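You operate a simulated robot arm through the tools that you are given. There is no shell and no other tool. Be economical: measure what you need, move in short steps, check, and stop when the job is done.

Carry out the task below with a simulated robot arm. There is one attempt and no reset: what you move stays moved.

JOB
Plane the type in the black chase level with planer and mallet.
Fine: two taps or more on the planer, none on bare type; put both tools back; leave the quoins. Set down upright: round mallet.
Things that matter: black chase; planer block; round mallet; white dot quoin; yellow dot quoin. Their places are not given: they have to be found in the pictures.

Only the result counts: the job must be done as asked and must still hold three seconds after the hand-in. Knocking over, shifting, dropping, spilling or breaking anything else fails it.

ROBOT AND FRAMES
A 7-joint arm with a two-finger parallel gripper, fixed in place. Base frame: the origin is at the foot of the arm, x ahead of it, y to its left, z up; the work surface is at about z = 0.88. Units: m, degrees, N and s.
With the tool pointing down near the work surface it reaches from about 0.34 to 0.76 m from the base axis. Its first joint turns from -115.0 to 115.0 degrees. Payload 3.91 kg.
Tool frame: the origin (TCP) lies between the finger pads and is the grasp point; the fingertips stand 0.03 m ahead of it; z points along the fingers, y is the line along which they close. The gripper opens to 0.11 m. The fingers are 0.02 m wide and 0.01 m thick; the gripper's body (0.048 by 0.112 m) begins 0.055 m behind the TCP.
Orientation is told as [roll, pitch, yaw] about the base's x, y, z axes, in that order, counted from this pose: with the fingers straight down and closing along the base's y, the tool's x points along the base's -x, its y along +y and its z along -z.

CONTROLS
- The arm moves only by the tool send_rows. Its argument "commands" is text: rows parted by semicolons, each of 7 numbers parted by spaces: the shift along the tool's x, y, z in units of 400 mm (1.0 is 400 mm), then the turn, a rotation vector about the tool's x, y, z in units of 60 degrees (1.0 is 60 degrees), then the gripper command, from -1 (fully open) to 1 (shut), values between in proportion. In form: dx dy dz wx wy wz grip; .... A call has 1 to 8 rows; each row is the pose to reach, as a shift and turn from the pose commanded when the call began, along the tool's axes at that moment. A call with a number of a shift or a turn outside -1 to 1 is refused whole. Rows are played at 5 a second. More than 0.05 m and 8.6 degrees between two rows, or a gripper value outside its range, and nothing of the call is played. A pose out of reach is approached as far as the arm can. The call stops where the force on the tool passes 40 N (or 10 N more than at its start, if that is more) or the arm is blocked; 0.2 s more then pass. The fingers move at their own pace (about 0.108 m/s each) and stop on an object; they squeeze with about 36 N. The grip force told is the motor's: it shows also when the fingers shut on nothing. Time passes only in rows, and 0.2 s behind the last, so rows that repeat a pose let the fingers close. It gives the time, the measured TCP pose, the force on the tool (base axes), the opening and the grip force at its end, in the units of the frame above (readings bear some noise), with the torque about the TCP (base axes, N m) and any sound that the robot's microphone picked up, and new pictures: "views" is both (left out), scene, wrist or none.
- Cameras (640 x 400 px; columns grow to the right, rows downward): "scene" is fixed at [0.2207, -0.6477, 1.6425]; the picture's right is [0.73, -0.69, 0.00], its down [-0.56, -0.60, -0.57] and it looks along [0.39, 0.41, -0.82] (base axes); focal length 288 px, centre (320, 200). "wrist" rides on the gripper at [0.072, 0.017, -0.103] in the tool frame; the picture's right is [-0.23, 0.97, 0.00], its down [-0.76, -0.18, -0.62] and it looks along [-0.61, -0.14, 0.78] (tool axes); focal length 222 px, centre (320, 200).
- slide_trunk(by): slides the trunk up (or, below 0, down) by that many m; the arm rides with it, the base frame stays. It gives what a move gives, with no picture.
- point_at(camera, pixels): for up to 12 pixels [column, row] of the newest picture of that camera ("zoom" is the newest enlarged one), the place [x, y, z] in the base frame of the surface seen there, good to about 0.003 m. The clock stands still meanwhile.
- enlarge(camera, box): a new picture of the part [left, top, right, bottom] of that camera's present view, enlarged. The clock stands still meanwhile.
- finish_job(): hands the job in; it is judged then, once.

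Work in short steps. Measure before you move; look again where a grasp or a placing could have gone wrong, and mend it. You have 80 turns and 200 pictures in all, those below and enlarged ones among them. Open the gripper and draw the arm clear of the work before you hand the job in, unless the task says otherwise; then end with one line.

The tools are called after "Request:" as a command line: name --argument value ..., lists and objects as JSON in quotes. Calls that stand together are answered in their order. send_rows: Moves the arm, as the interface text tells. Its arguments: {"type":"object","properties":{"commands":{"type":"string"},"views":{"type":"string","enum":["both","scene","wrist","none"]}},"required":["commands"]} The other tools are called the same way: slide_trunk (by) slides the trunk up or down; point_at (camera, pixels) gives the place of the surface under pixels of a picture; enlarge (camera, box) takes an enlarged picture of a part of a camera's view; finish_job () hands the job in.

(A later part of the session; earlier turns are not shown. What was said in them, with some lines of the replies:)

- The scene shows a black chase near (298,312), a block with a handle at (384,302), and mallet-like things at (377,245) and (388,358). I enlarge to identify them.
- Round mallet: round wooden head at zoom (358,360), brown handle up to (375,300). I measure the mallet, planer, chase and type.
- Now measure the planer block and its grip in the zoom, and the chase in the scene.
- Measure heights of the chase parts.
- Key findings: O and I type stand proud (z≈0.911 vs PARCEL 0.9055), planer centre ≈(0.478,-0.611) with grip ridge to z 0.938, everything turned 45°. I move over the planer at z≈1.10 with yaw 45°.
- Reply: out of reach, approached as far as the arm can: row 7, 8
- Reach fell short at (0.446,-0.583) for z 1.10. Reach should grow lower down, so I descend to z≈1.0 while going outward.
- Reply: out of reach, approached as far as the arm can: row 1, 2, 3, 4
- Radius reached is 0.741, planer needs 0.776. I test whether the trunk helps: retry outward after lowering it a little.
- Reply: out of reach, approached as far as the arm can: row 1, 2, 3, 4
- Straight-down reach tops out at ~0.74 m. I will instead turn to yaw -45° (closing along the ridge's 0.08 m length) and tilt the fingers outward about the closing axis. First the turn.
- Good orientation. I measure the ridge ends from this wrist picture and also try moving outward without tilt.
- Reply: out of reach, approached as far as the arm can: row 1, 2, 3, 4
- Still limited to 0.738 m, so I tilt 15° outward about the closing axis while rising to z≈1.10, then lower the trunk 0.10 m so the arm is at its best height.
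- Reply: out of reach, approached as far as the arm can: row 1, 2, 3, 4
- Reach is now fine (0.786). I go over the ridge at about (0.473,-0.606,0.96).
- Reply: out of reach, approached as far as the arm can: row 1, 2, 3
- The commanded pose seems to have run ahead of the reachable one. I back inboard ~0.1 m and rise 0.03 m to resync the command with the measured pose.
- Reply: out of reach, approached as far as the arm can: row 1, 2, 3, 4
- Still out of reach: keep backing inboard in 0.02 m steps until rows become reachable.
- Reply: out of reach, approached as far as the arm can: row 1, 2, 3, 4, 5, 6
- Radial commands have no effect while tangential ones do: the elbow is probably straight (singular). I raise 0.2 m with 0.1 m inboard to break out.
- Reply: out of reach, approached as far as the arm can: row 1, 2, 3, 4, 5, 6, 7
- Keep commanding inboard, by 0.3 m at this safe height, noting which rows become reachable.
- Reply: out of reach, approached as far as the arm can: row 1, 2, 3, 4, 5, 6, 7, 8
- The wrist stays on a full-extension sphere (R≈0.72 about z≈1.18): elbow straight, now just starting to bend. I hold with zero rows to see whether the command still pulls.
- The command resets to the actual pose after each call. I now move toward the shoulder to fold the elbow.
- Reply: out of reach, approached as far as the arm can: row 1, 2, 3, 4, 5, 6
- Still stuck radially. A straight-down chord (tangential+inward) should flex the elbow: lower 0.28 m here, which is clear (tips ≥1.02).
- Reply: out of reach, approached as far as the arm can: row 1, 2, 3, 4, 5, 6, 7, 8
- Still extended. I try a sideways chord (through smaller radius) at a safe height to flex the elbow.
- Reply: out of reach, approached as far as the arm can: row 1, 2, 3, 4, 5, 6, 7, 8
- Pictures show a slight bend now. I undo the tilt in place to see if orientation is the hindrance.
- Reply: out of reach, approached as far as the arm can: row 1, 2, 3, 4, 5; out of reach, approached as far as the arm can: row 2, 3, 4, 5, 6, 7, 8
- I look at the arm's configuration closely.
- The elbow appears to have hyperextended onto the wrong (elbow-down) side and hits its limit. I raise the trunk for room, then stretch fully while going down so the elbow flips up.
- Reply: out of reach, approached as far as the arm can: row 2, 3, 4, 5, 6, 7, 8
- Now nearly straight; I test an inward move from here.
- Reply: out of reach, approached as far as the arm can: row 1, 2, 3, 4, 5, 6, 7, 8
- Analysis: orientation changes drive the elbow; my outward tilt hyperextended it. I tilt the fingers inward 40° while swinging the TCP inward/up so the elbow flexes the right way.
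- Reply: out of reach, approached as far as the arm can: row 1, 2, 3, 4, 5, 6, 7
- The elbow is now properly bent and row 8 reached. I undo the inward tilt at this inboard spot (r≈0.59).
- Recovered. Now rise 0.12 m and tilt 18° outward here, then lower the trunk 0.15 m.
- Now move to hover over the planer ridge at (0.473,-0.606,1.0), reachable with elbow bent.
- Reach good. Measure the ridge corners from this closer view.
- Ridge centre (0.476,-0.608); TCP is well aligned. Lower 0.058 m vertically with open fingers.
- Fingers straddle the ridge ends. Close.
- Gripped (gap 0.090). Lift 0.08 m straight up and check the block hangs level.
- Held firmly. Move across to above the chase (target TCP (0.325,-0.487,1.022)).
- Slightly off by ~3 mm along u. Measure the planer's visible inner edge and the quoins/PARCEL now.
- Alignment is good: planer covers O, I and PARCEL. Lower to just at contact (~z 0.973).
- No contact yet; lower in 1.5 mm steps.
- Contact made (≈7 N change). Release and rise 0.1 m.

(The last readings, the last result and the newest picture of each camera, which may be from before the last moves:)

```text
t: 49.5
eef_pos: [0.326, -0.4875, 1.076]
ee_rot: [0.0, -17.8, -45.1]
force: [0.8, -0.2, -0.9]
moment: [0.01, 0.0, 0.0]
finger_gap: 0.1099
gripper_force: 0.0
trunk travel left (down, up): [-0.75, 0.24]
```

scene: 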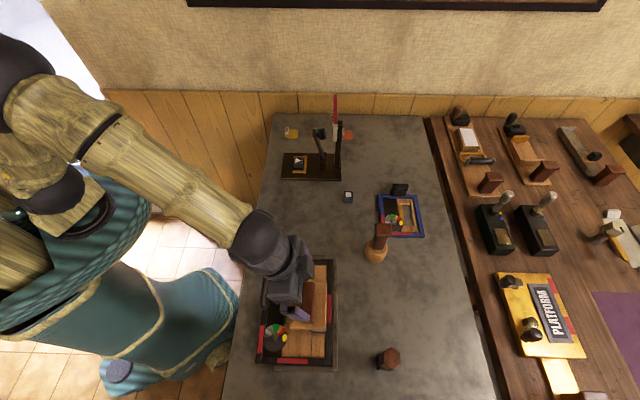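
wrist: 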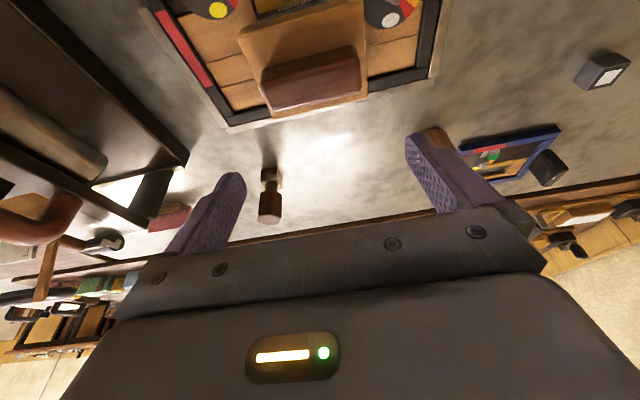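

Planer sits on the type. Now hover over the mallet at (0.563,-0.505,1.10).

Request:
send_rows --commands "-0.0744 0.0647 -0.03 0 0 0 -1; -0.149 0.1293 0 0 0 0 -1; -0.223 0.194 0.02 0 0 0 -1; -0.298 0.2587 0.041 0 0 0 -1; -0.372 0.323 0.062 0 0 0 -1; -0.4465 0.388 0.082 0 0 0 -1; -0.4465 0.388 0.082 0 0 0 -1"

Request:
enlarge --camera "scene" --box '[250, 250, 350, 375]'

```text
t: 51.1
eef_pos: [0.5629, -0.5031, 1.1003]
ee_rot: [0.0, -17.9, -45.0]
force: [0.4, 1.1, -1.1]
moment: [0.03, -0.02, -0.01]
finger_gap: 0.11
gripper_force: 0.1
trunk travel left (down, up): [-0.75, 0.24]
```

scene: 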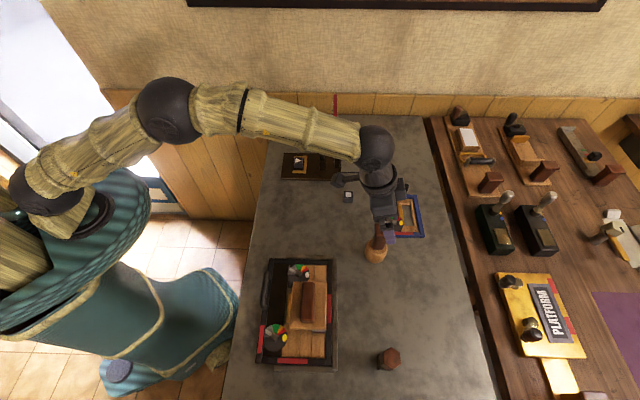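
wrist: 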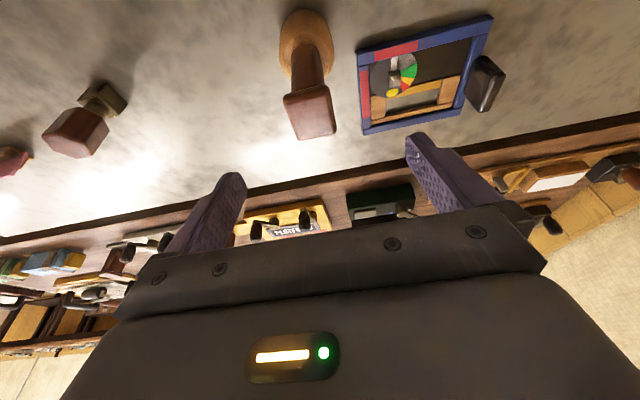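

```text
3.20 times, centred on (300, 312) of scene
```

zoom: 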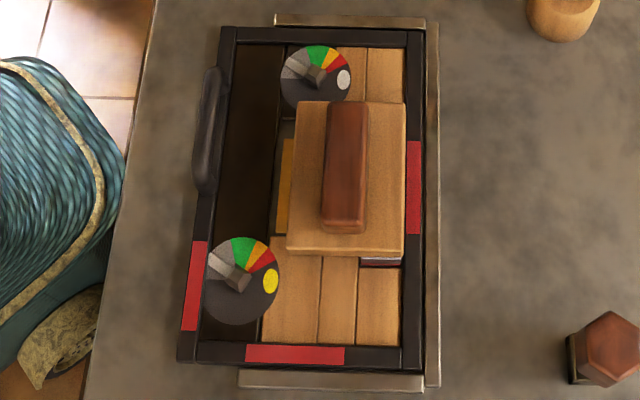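

Measure planer top and its corners in the zoom, and the mallet handle in the wrist view.

Request:
point_at --camera "zoom" --pixels '[[296, 106], [402, 106], [400, 248], [290, 244], [332, 105], [366, 105], [362, 215], [326, 212], [345, 165], [380, 258], [300, 175], [390, 175]]'

Request:
point_at --camera "wrist" --pixels '[[285, 97], [328, 88], [335, 130], [298, 138], [310, 113], [293, 75], [322, 70], [306, 25], [281, 40], [333, 40], [294, 52], [322, 50]]'

```text
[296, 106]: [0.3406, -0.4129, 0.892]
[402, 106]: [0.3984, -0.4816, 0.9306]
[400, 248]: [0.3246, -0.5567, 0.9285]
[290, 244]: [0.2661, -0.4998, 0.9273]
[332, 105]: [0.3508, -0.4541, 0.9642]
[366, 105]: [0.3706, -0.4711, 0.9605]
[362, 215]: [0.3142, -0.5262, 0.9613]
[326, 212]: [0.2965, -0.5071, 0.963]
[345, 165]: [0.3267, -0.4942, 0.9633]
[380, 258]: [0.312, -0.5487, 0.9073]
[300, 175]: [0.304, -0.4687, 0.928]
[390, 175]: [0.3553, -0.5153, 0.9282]
```

```text
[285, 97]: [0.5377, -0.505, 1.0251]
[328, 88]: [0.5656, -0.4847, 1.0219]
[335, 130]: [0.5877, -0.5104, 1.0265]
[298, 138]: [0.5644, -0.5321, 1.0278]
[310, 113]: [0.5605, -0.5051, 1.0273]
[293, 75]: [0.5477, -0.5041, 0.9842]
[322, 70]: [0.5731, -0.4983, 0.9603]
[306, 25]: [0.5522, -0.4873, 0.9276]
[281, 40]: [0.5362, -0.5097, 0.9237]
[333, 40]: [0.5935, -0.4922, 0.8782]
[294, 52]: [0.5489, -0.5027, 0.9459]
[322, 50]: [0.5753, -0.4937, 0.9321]
```

Mallet handle cap centre ≈(0.564,-0.508), top 1.028. Planer lies level at z 0.928. Descend to grip the handle at TCP z≈0.995.

Request:
send_rows --commands "0.026 -0.007 0.0836 0 0 0 -1; 0.052 -0.007 0.1672 0 0 0 -1; 0.0777 -0.007 0.2508 0 0 0 -1; 0.0777 -0.007 0.2508 0 0 0 -1"

```text
t: 52.1
eef_pos: [0.5609, -0.5071, 0.9961]
ee_rot: [0.0, -18.0, -45.0]
force: [0.6, 0.3, -0.2]
moment: [0.01, -0.02, 0.03]
finger_gap: 0.1102
gripper_force: 0.0
trunk travel left (down, up): [-0.75, 0.24]
```

scene: 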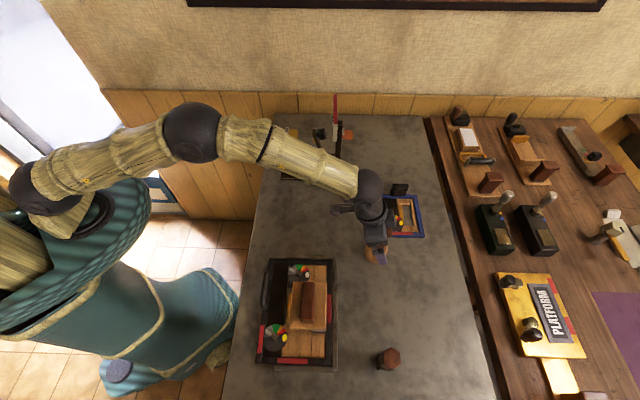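
wrist: 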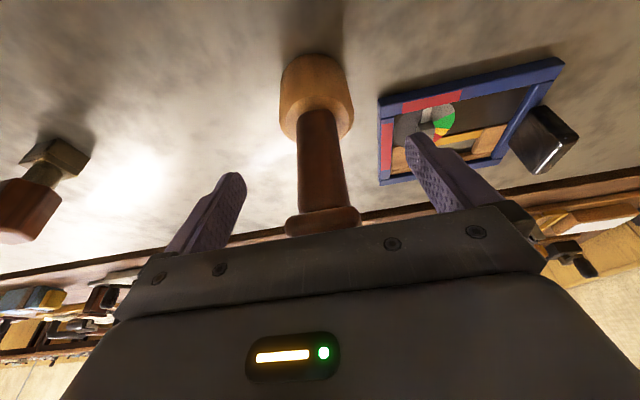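

Handle is centred between the fingers. Close.

Request:
send_rows --commands "0 0 0 0 0 0 1; 0 0 0 0 0 0 1; 0 0 0 0 0 0 1; 0 0 0 0 0 0 1; 0 0 0 0 0 0 1" --views "wrist"

```text
t: 53.3
eef_pos: [0.561, -0.5063, 0.994]
ee_rot: [-0.1, -17.9, -45.0]
force: [0.1, -0.3, 1.0]
moment: [-0.05, 0.07, -0.02]
finger_gap: 0.0356
gripper_force: 36.6
trunk travel left (down, up): [-0.75, 0.24]
```

wrist: 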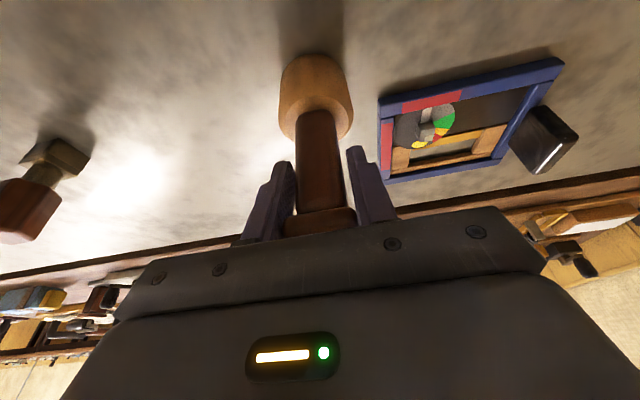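

Gripped (0.0356). Home pose for release: TCP (0.561,-0.506,0.994). Lift 0.116 m.

Request:
send_rows --commands "-0.005 0 -0.015 0 0 0 1; -0.02 0 -0.0615 0 0 0 1; -0.045 0 -0.138 0 0 0 1; -0.0675 0 -0.207 0 0 0 1; -0.0896 0 -0.2758 0 0 0 1; -0.0896 0 -0.2758 0 0 0 1"

```text
t: 54.7
eef_pos: [0.5605, -0.5079, 1.1104]
ee_rot: [0.0, -17.8, -45.1]
force: [0.3, 0.2, -2.9]
moment: [-0.03, 0.01, -0.02]
finger_gap: 0.0354
gripper_force: 35.6
trunk travel left (down, up): [-0.75, 0.24]
```

scene: 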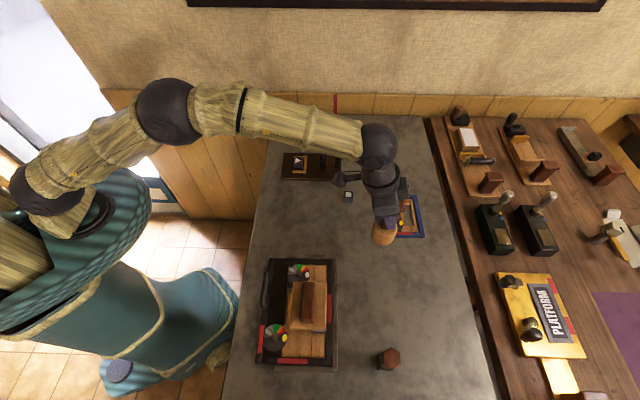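
wrist: 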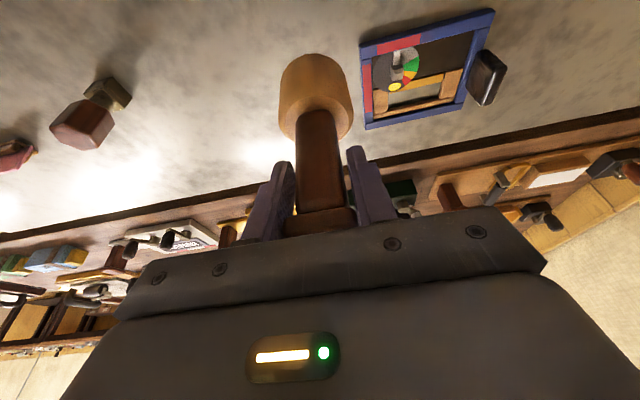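

Move the mallet over the planer ridge centre (target TCP (0.328,-0.488,1.11)).

Request:
send_rows --commands "0.071 -0.0626 -0.023 0 0 0 1; 0.1415 -0.1253 -0.046 0 0 0 1; 0.212 -0.1879 -0.069 0 0 0 1; 0.283 -0.2505 -0.092 0 0 0 1; 0.354 -0.313 -0.115 0 0 0 1; 0.4245 -0.3758 -0.1378 0 0 0 1; 0.4245 -0.3758 -0.1378 0 0 0 1"

```text
t: 56.3
eef_pos: [0.3296, -0.4898, 1.1119]
ee_rot: [0.0, -17.9, -44.9]
force: [0.1, 0.2, -2.7]
moment: [0.01, 0.0, 0.0]
finger_gap: 0.0355
gripper_force: 35.8
trunk travel left (down, up): [-0.75, 0.24]
```

scene: 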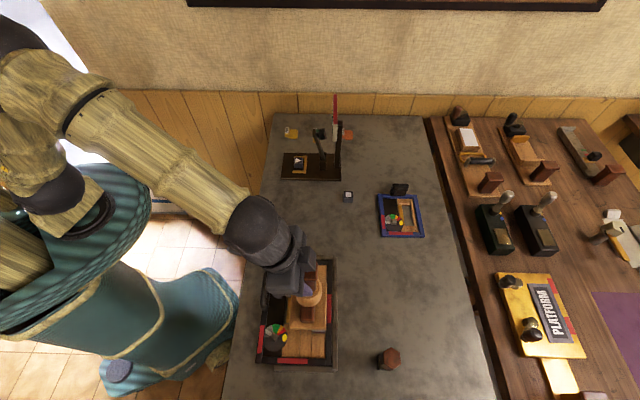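
wrist: 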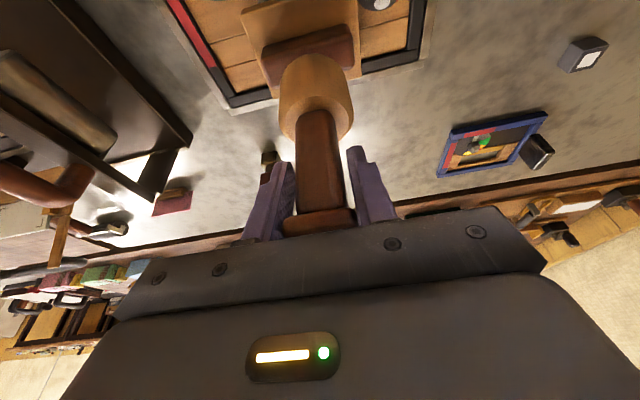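

Head is over the ridge; contact expected ~0.038 m below. First tap: down 0.042 m in one row, then back up.

Request:
send_rows --commands "0.0324 0 0.0999 0 0 0 1; 0 0 0 0 0 0 1; 0 0 0 0 0 0 1" --views "scene"

```text
t: 57.1
eef_pos: [0.3291, -0.4906, 1.1104]
ee_rot: [0.0, -17.8, -45.0]
force: [-0.7, -0.1, -4.3]
moment: [0.02, 0.0, -0.02]
finger_gap: 0.0355
gripper_force: 36.7
trunk travel left (down, up): [-0.75, 0.24]
```

scene: 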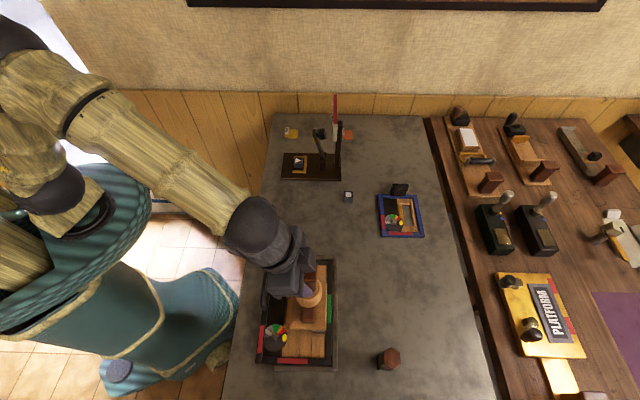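

The red band on the chase's right side has turned green. Look closer.

Request:
enlarge --camera "scene" --box '[250, 250, 350, 375]'

```text
3.20 times, centred on (300, 312) of scene
```

zoom: 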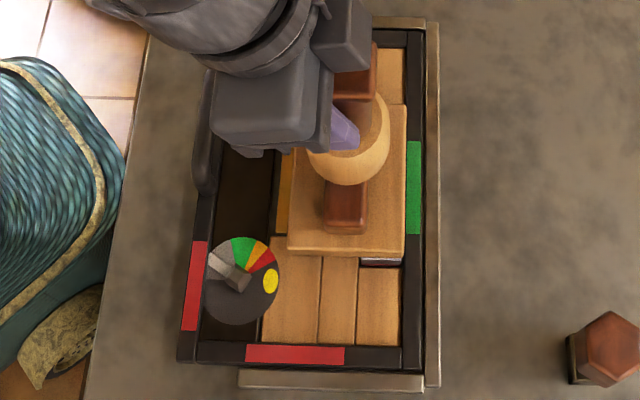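

Green likely marks level type. Deliver two more taps at the same spot, a touch deeper.

Request:
send_rows --commands "0.034 0 0.1047 0 0 0 1; 0 0 0 0 0 0 1; 0 0 0 0 0 0 1; 0.034 0 0.1047 0 0 0 1; 0 0 0 0 0 0 1; 0 0 0 0 0 0 1" --views "both"

```text
t: 58.5
eef_pos: [0.3306, -0.4873, 1.1096]
ee_rot: [0.1, -17.8, -45.0]
force: [0.4, 0.1, -2.6]
moment: [0.02, 0.04, 0.0]
finger_gap: 0.0352
gripper_force: 36.3
trunk travel left (down, up): [-0.75, 0.24]
```

scene: 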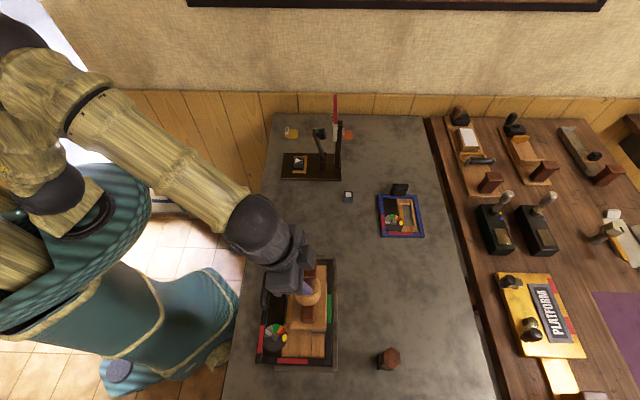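
wrist: 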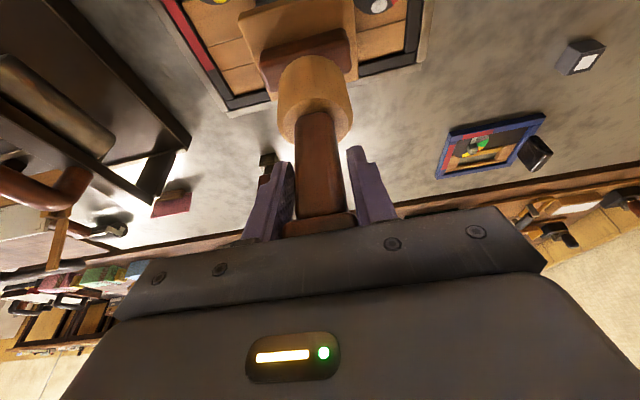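

No force info during the taps, so I do one more ending on contact to confirm, then go back up.

Request:
send_rows --commands "0.0285 0 0.0878 0 0 0 1; 0.034 0 0.1047 0 0 0 1" --views "none"

Request:
send_rows --commands "-0.0155 0 -0.0475 0 0 0 1; -0.034 0 -0.1047 0 0 0 1; -0.034 0 -0.1047 0 0 0 1" --views "none"

```text
t: 59.1
eef_pos: [0.3304, -0.4874, 1.0713]
ee_rot: [-0.3, -18.7, -44.8]
force: [2.9, 1.0, 33.0]
moment: [-0.14, -0.04, -0.04]
finger_gap: 0.0354
gripper_force: 36.6
trunk travel left (down, up): [-0.75, 0.24]
```

```text
t: 59.9
eef_pos: [0.3288, -0.4879, 1.1096]
ee_rot: [0.0, -17.8, -45.0]
force: [-1.1, 0.0, -3.8]
moment: [0.02, -0.01, 0.01]
finger_gap: 0.0354
gripper_force: 35.6
trunk travel left (down, up): [-0.75, 0.24]
```

Contact confirmed (~36 N). Carry the mallet back above its home spot.

Request:
send_rows --commands "-0.07 0.063 0.023 0 0 0 1; -0.1405 0.126 0.0457 0 0 0 1; -0.2107 0.189 0.0685 0 0 0 1; -0.281 0.252 0.0913 0 0 0 1; -0.351 0.315 0.114 0 0 0 1; -0.4214 0.378 0.137 0 0 0 1; -0.4214 0.378 0.137 0 0 0 1"

Request:
enlarge --camera "scene" --box '[250, 250, 350, 375]'

```text
t: 61.5
eef_pos: [0.5598, -0.5076, 1.1123]
ee_rot: [0.0, -17.9, -45.0]
force: [-0.8, 0.1, -3.0]
moment: [-0.01, 0.0, -0.01]
finger_gap: 0.0356
gripper_force: 35.9
trunk travel left (down, up): [-0.75, 0.24]
```

scene: 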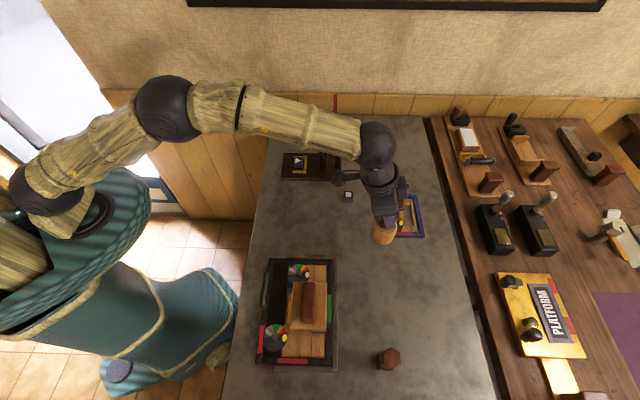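
wrist: 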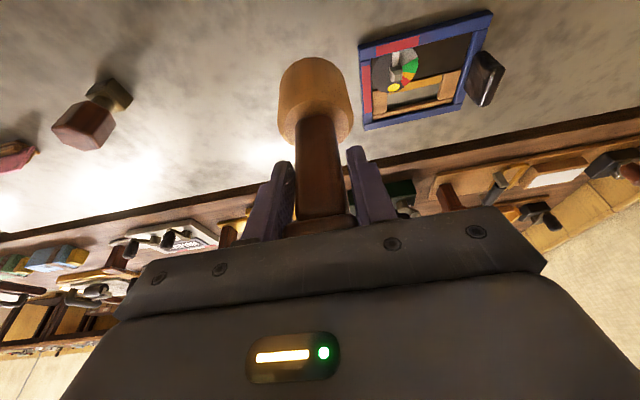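

```text
3.20 times, centred on (300, 312) of scene
```

zoom: 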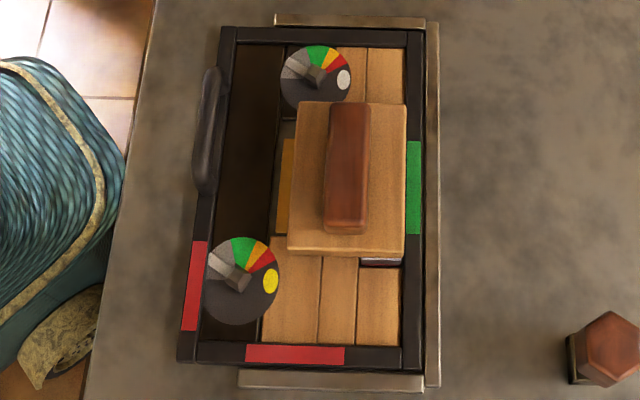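

Chase shows green, quoins untouched. Lower the mallet to just above the table.

Request:
send_rows --commands "0.024 0.0044 0.0745 0 0 0 1; 0.0485 0.0044 0.149 0 0 0 1; 0.07 0.0044 0.215 0 0 0 1; 0.082 0.0044 0.252 0 0 0 1; 0.087 0.0044 0.267 0 0 0 1; 0.087 0.0044 0.267 0 0 0 1"

```text
t: 62.9
eef_pos: [0.5619, -0.5047, 0.9971]
ee_rot: [0.0, -17.9, -44.9]
force: [-0.6, 0.9, -2.1]
moment: [0.0, -0.01, 0.01]
finger_gap: 0.0352
gripper_force: 36.4
trunk travel left (down, up): [-0.75, 0.24]
```

scene: 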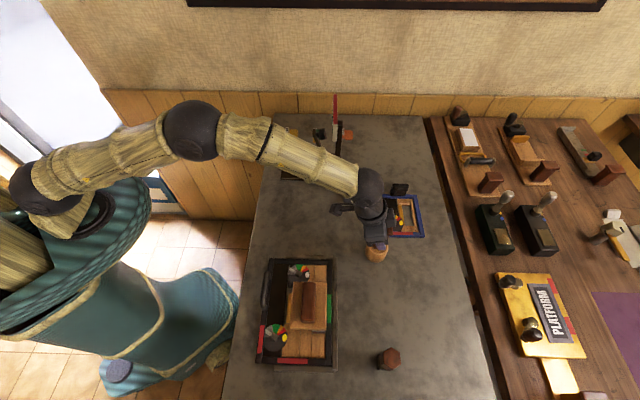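
wrist: 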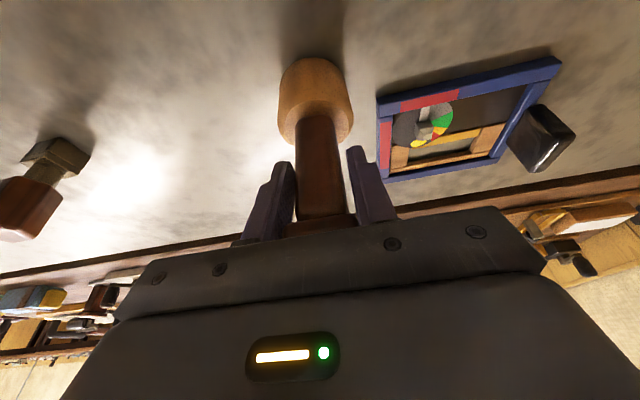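

Lower in 1 mm steps until contact.

Request:
send_rows --commands "0.0008 0 0.0024 0 0 0 1; 0.0016 0 0.0048 0 0 0 1; 0.0024 0 0.0072 0 0 0 1; 0.0032 0 0.0096 0 0 0 1; 0.0032 0 0.0096 0 0 0 1" --views "none"

```text
t: 64.1
eef_pos: [0.5612, -0.5063, 0.9943]
ee_rot: [0.1, -18.0, -45.1]
force: [-0.4, -0.1, -3.2]
moment: [0.02, 0.0, -0.02]
finger_gap: 0.0355
gripper_force: 36.5
trunk travel left (down, up): [-0.75, 0.24]
```

No contact yet; continue.

Request:
send_rows --commands "0.0008 0 0.0024 0 0 0 1; 0.0016 0 0.0048 0 0 0 1; 0.0024 0 0.0072 0 0 0 1; 0.0024 0 0.0072 0 0 0 1" --views "none"

```text
t: 65.1
eef_pos: [0.5615, -0.5054, 0.9904]
ee_rot: [0.0, -17.8, -45.1]
force: [-0.8, 0.6, -1.5]
moment: [0.09, 0.12, 0.03]
finger_gap: 0.0356
gripper_force: 36.3
trunk travel left (down, up): [-0.75, 0.24]
```

Moments hint at first touch; lower 2 mm more.

Request:
send_rows --commands "0.0008 0 0.0024 0 0 0 1; 0.0016 0 0.0048 0 0 0 1; 0.0016 0 0.0048 0 0 0 1" --views "wrist"

```text
t: 65.9
eef_pos: [0.5615, -0.5061, 0.9923]
ee_rot: [0.1, -18.1, -45.1]
force: [-1.3, -0.8, 11.8]
moment: [0.2, 0.32, 0.02]
finger_gap: 0.0355
gripper_force: 35.6
trunk travel left (down, up): [-0.75, 0.24]
```

wrist: 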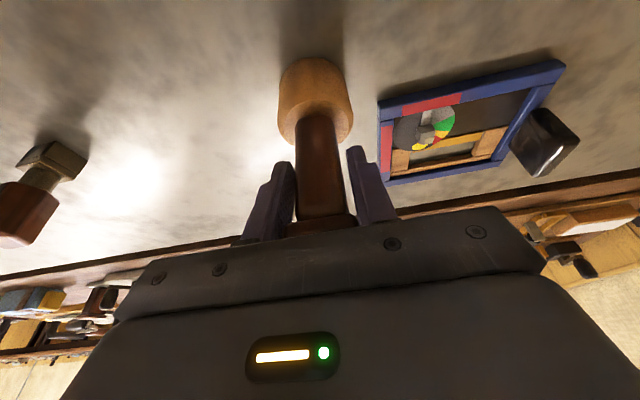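

Firm contact (≈14 N). Release gently and check before rising.

Request:
send_rows --commands "0 0 0 0 0 0 0; 0 0 0 0 0 0 -0.5; 0 0 0 0 0 0 -1; 0 0 0 0 0 0 -1" --views "both"

```text
t: 66.9
eef_pos: [0.5615, -0.5066, 0.9898]
ee_rot: [0.1, -17.9, -45.0]
force: [0.3, -0.4, -0.1]
moment: [-0.01, 0.01, 0.0]
finger_gap: 0.1098
gripper_force: 0.1
trunk travel left (down, up): [-0.75, 0.24]
```

scene: 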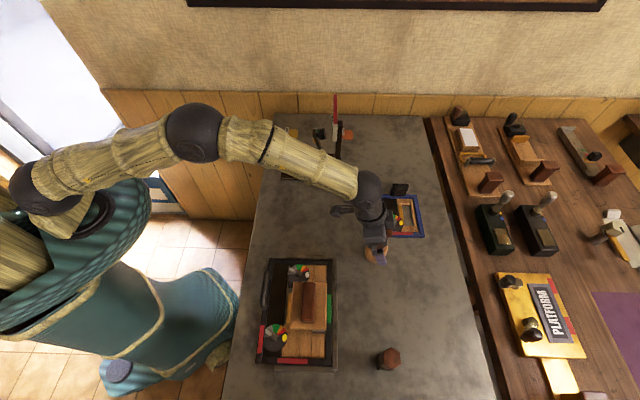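
wrist: 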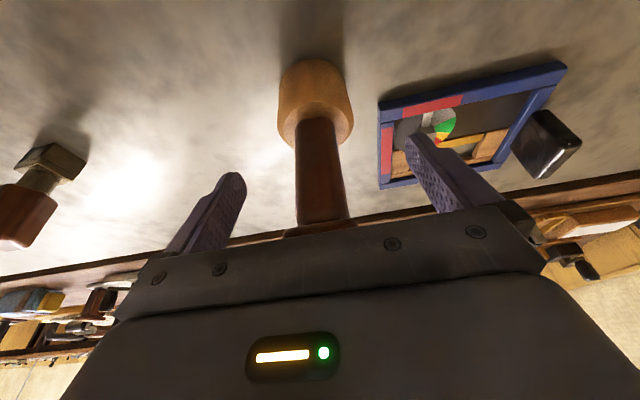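

Mallet stands upright. Rise 0.12 m vertically.

Request:
send_rows --commands "-0.015 0 -0.0476 0 0 0 -1; -0.0385 0 -0.119 0 0 0 -1; -0.0657 0 -0.202 0 0 0 -1; -0.0927 0 -0.2853 0 0 0 -1; -0.0927 0 -0.2853 0 0 0 -1" --views "wrist"

```text
t: 68.1
eef_pos: [0.5602, -0.5058, 1.1095]
ee_rot: [0.1, -17.7, -45.0]
force: [-0.5, -0.4, 0.0]
moment: [-0.01, -0.01, 0.01]
finger_gap: 0.11
gripper_force: 0.0
trunk travel left (down, up): [-0.75, 0.24]
```

wrist: 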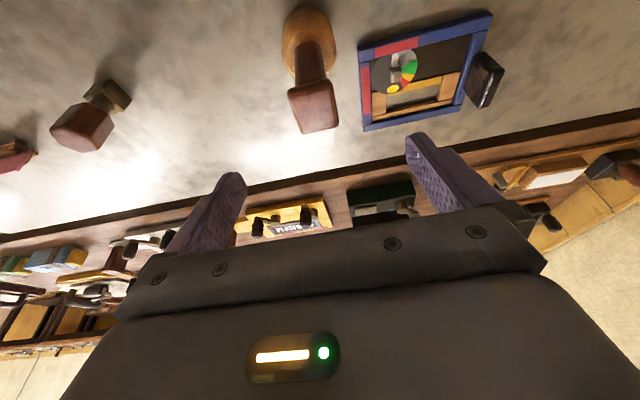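

Mallet upright. Move to hover over the planer on the chase.

Request:
send_rows --commands "0.071 -0.0636 -0.0231 0 0 0 -1; 0.142 -0.1272 -0.0462 0 0 0 -1; 0.213 -0.191 -0.0692 0 0 0 -1; 0.284 -0.2545 -0.0923 0 0 0 -1; 0.355 -0.318 -0.1154 0 0 0 -1; 0.426 -0.3817 -0.1385 0 0 0 -1; 0.48 -0.3817 0.0279 0 0 0 -1" --views "none"

```text
refused: row 7 steps farther than a row can; nothing moved
```

Request:
send_rows --commands "0.071 -0.0636 -0.0231 0 0 0 -1; 0.142 -0.1272 -0.0462 0 0 0 -1; 0.213 -0.191 -0.0692 0 0 0 -1; 0.284 -0.2545 -0.0923 0 0 0 -1; 0.355 -0.318 -0.1154 0 0 0 -1; 0.426 -0.3817 -0.1385 0 0 0 -1; 0.453 -0.3817 -0.055 0 0 0 -1; 0.48 -0.3817 0.0279 0 0 0 -1"

```text
t: 69.9
eef_pos: [0.3262, -0.489, 1.0379]
ee_rot: [-0.1, -17.9, -44.9]
force: [-0.4, -0.6, 0.6]
moment: [0.01, 0.04, -0.03]
finger_gap: 0.1101
gripper_force: 0.1
trunk travel left (down, up): [-0.75, 0.24]
```

scene: 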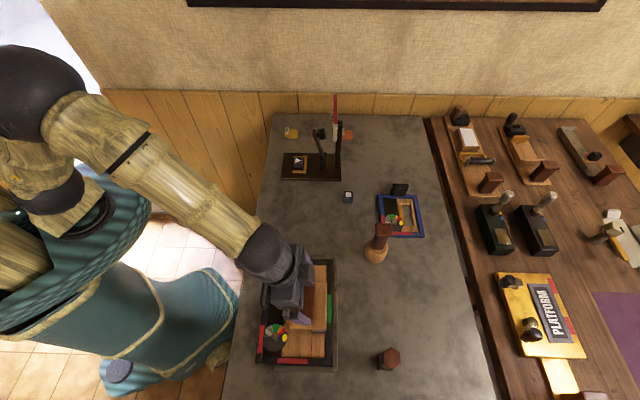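
wrist: 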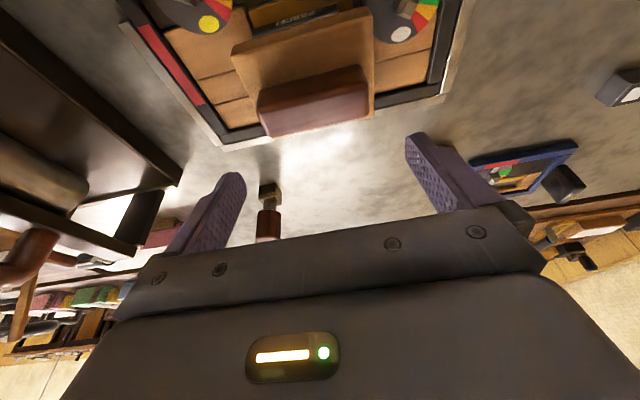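

Lower to the same relative grasp pose (z≈0.967) and close.

Request:
send_rows --commands "0.02 0.001 0.0556 0 0 0 -1; 0.04 0.001 0.111 0 0 0 -1; 0.061 0.001 0.1668 0 0 0 -1; 0.061 0.001 0.1668 0 0 0 -1; 0.061 0.001 0.1668 0 0 0 1; 0.061 0.001 0.1668 0 0 0 1; 0.061 0.001 0.1668 0 0 0 1"

```text
t: 71.5
eef_pos: [0.3263, -0.4866, 0.9679]
ee_rot: [0.1, -17.9, -45.0]
force: [-0.7, 1.2, 1.1]
moment: [-0.06, -0.06, 0.02]
finger_gap: 0.0896
gripper_force: 36.1
trunk travel left (down, up): [-0.75, 0.24]
```

scene: 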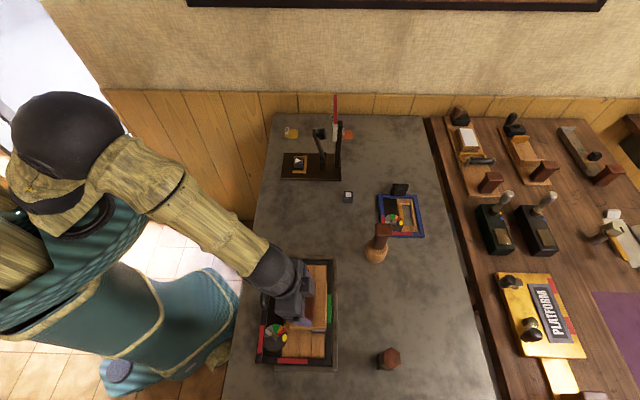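
wrist: 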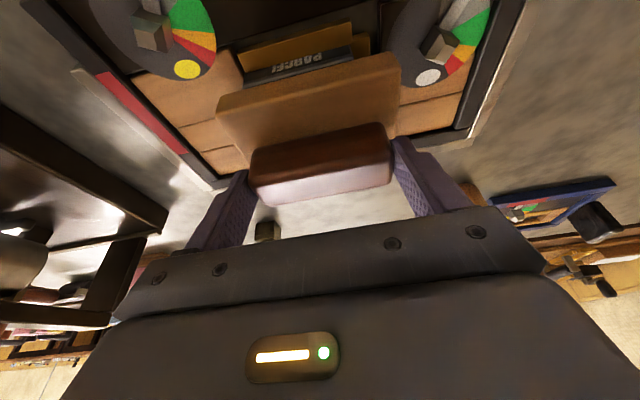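

Gripped same as before. Lift 0.06 m, then carry back over its home spot.

Request:
send_rows --commands "-0.01 0 -0.031 0 0 0 1; -0.028 0 -0.087 0 0 0 1; -0.0464 0 -0.1427 0 0 0 1; -0.135 0.0104 -0.1138 0 0 0 1; -0.224 0.0207 -0.085 0 0 0 1; -0.313 0.031 -0.0561 0 0 0 1; -0.4016 0.0414 -0.0273 0 0 0 1; -0.4904 0.0518 0.0016 0 0 0 1"

Request:
enlarge --camera "scene" --box '[250, 250, 350, 375]'

```text
t: 73.3
eef_pos: [0.4733, -0.603, 1.0269]
ee_rot: [0.0, -17.7, -45.0]
force: [-0.7, -0.2, -2.7]
moment: [0.02, 0.01, 0.02]
finger_gap: 0.0895
gripper_force: 36.1
trunk travel left (down, up): [-0.75, 0.24]
```

scene: 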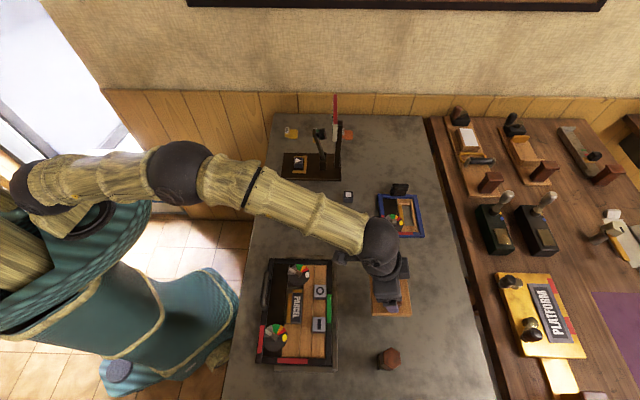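
wrist: 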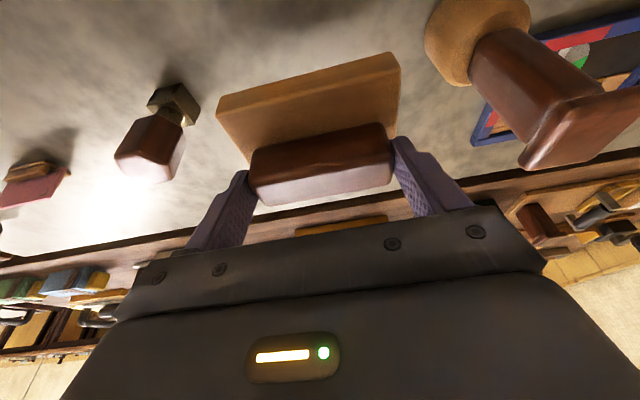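

```text
3.20 times, centred on (300, 312) of scene
```

zoom: 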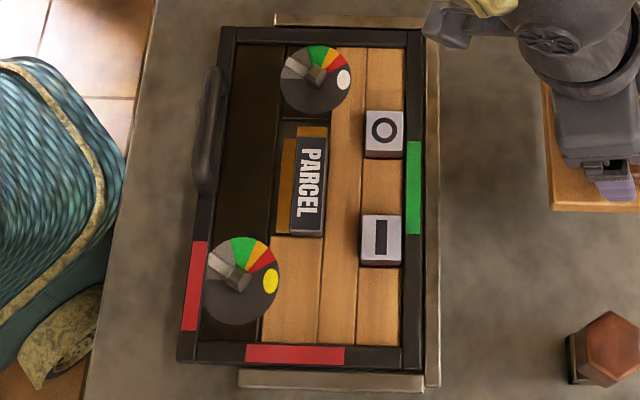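

Type is level, chase band green, all in place. Lower the planer to its spot.

Request:
point_at --camera "zoom" --pixels '[[311, 140], [300, 220], [370, 116], [400, 150], [398, 222], [366, 255]]'

Request:
send_rows --commands "0.02 0.001 0.062 0 0 0 1; 0.04 0.001 0.124 0 0 0 1; 0.058 0.001 0.178 0 0 0 1; 0.062 0.001 0.19 0 0 0 1; 0.062 0.001 0.19 0 0 0 1" --views "none"

```text
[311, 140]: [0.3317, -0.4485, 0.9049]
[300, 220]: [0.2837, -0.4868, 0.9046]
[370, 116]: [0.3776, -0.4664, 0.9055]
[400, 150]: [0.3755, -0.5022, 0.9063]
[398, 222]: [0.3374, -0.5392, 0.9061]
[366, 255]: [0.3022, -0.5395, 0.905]
```

```text
t: 74.5
eef_pos: [0.4713, -0.6021, 0.9485]
ee_rot: [0.0, -17.9, -45.0]
force: [-0.5, 0.5, -2.2]
moment: [0.03, 0.02, -0.01]
finger_gap: 0.0898
gripper_force: 36.2
trunk travel left (down, up): [-0.75, 0.24]
```

All type now at z≈0.905. Lower the last millimetres until contact.

Request:
send_rows --commands "-0.003 0 0.005 0 0 0 1; -0.002 0 0.0086 0 0 0 1; -0.0008 0 0.0122 0 0 0 1; 0.0004 0 0.0157 0 0 0 1; 0.0004 0 0.0157 0 0 0 1" --views "none"

```text
t: 75.7
eef_pos: [0.4721, -0.602, 0.9436]
ee_rot: [0.1, -18.0, -45.0]
force: [0.3, -1.1, 6.8]
moment: [0.03, 0.35, 0.03]
finger_gap: 0.0894
gripper_force: 35.9
trunk travel left (down, up): [-0.75, 0.24]
```

Contact (~9 N). Release and rise 0.1 m.

Request:
send_rows --commands "0 0 0 0 0 0 0; 0 0 0 0 0 0 -1; 0 0 0 0 0 0 -1; 0 0 0 0 0 0 -1; -0.015 0 -0.05 0 0 0 -1; -0.045 0 -0.14 0 0 0 -1; -0.077 0 -0.237 0 0 0 -1; -0.077 0 -0.237 0 0 0 -1" --views "wrist"

```text
t: 77.5
eef_pos: [0.4722, -0.6007, 1.046]
ee_rot: [0.1, -17.7, -45.0]
force: [0.2, 0.7, 1.3]
moment: [0.0, 0.01, 0.02]
finger_gap: 0.11
gripper_force: 0.1
trunk travel left (down, up): [-0.75, 0.24]
```

wrist: 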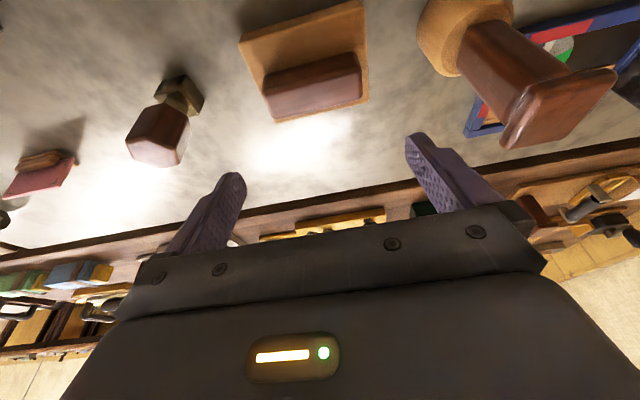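

Both tools are back. Draw the arm up and inboard and check.

Request:
send_rows --commands "0 0 -0.08 0 0 0 -1; 0 0 -0.17 0 0 0 -1; 0.05 0 -0.24 0 0 0 -1; 0.1 0 -0.3 0 0 0 -1; 0.15 0 -0.34 0 0 0 -1; 0.19 0 -0.378 0 0 0 -1; 0.19 0 -0.378 0 0 0 -1" --views "scene"

Request:
enlarge --camera "scene" --box '[330, 180, 450, 340]'

```text
t: 79.1
eef_pos: [0.3901, -0.5191, 1.163]
ee_rot: [0.0, -17.8, -45.1]
force: [0.0, 0.2, -0.2]
moment: [-0.02, 0.04, 0.01]
finger_gap: 0.1101
gripper_force: 0.1
trunk travel left (down, up): [-0.75, 0.24]
```

scene: 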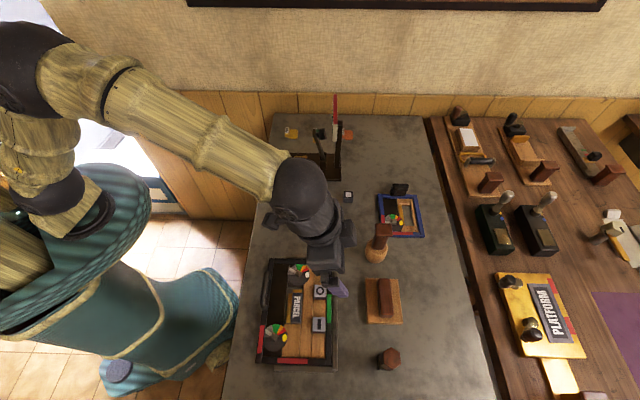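

```text
2.50 times, centred on (390, 260) of scene
```

zoom: 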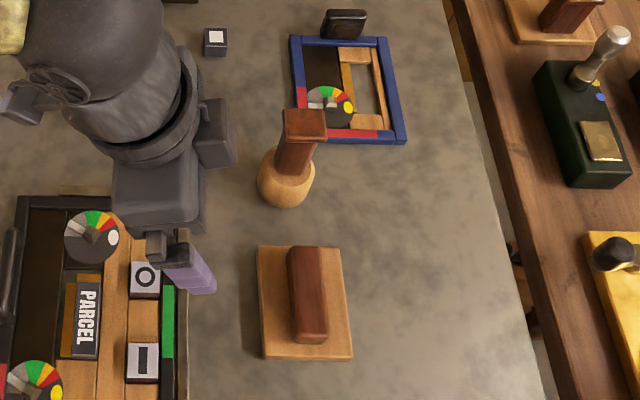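

Mallet stands upright at (377,245), planer is home at (384,300), the chase shows level type and untouched quoins, and the gripper is open and clear. I hand in.

Request:
finish_job

```text
The job is handed in.
```

The type in the black chase is planed level: the proud O and I pieces now read z ≈ 0.905, the same as PARCEL. I gave the planer at least four taps with the mallet and none on bare type. Both tools are back in their places with the round mallet upright, and I left the quoins alone.
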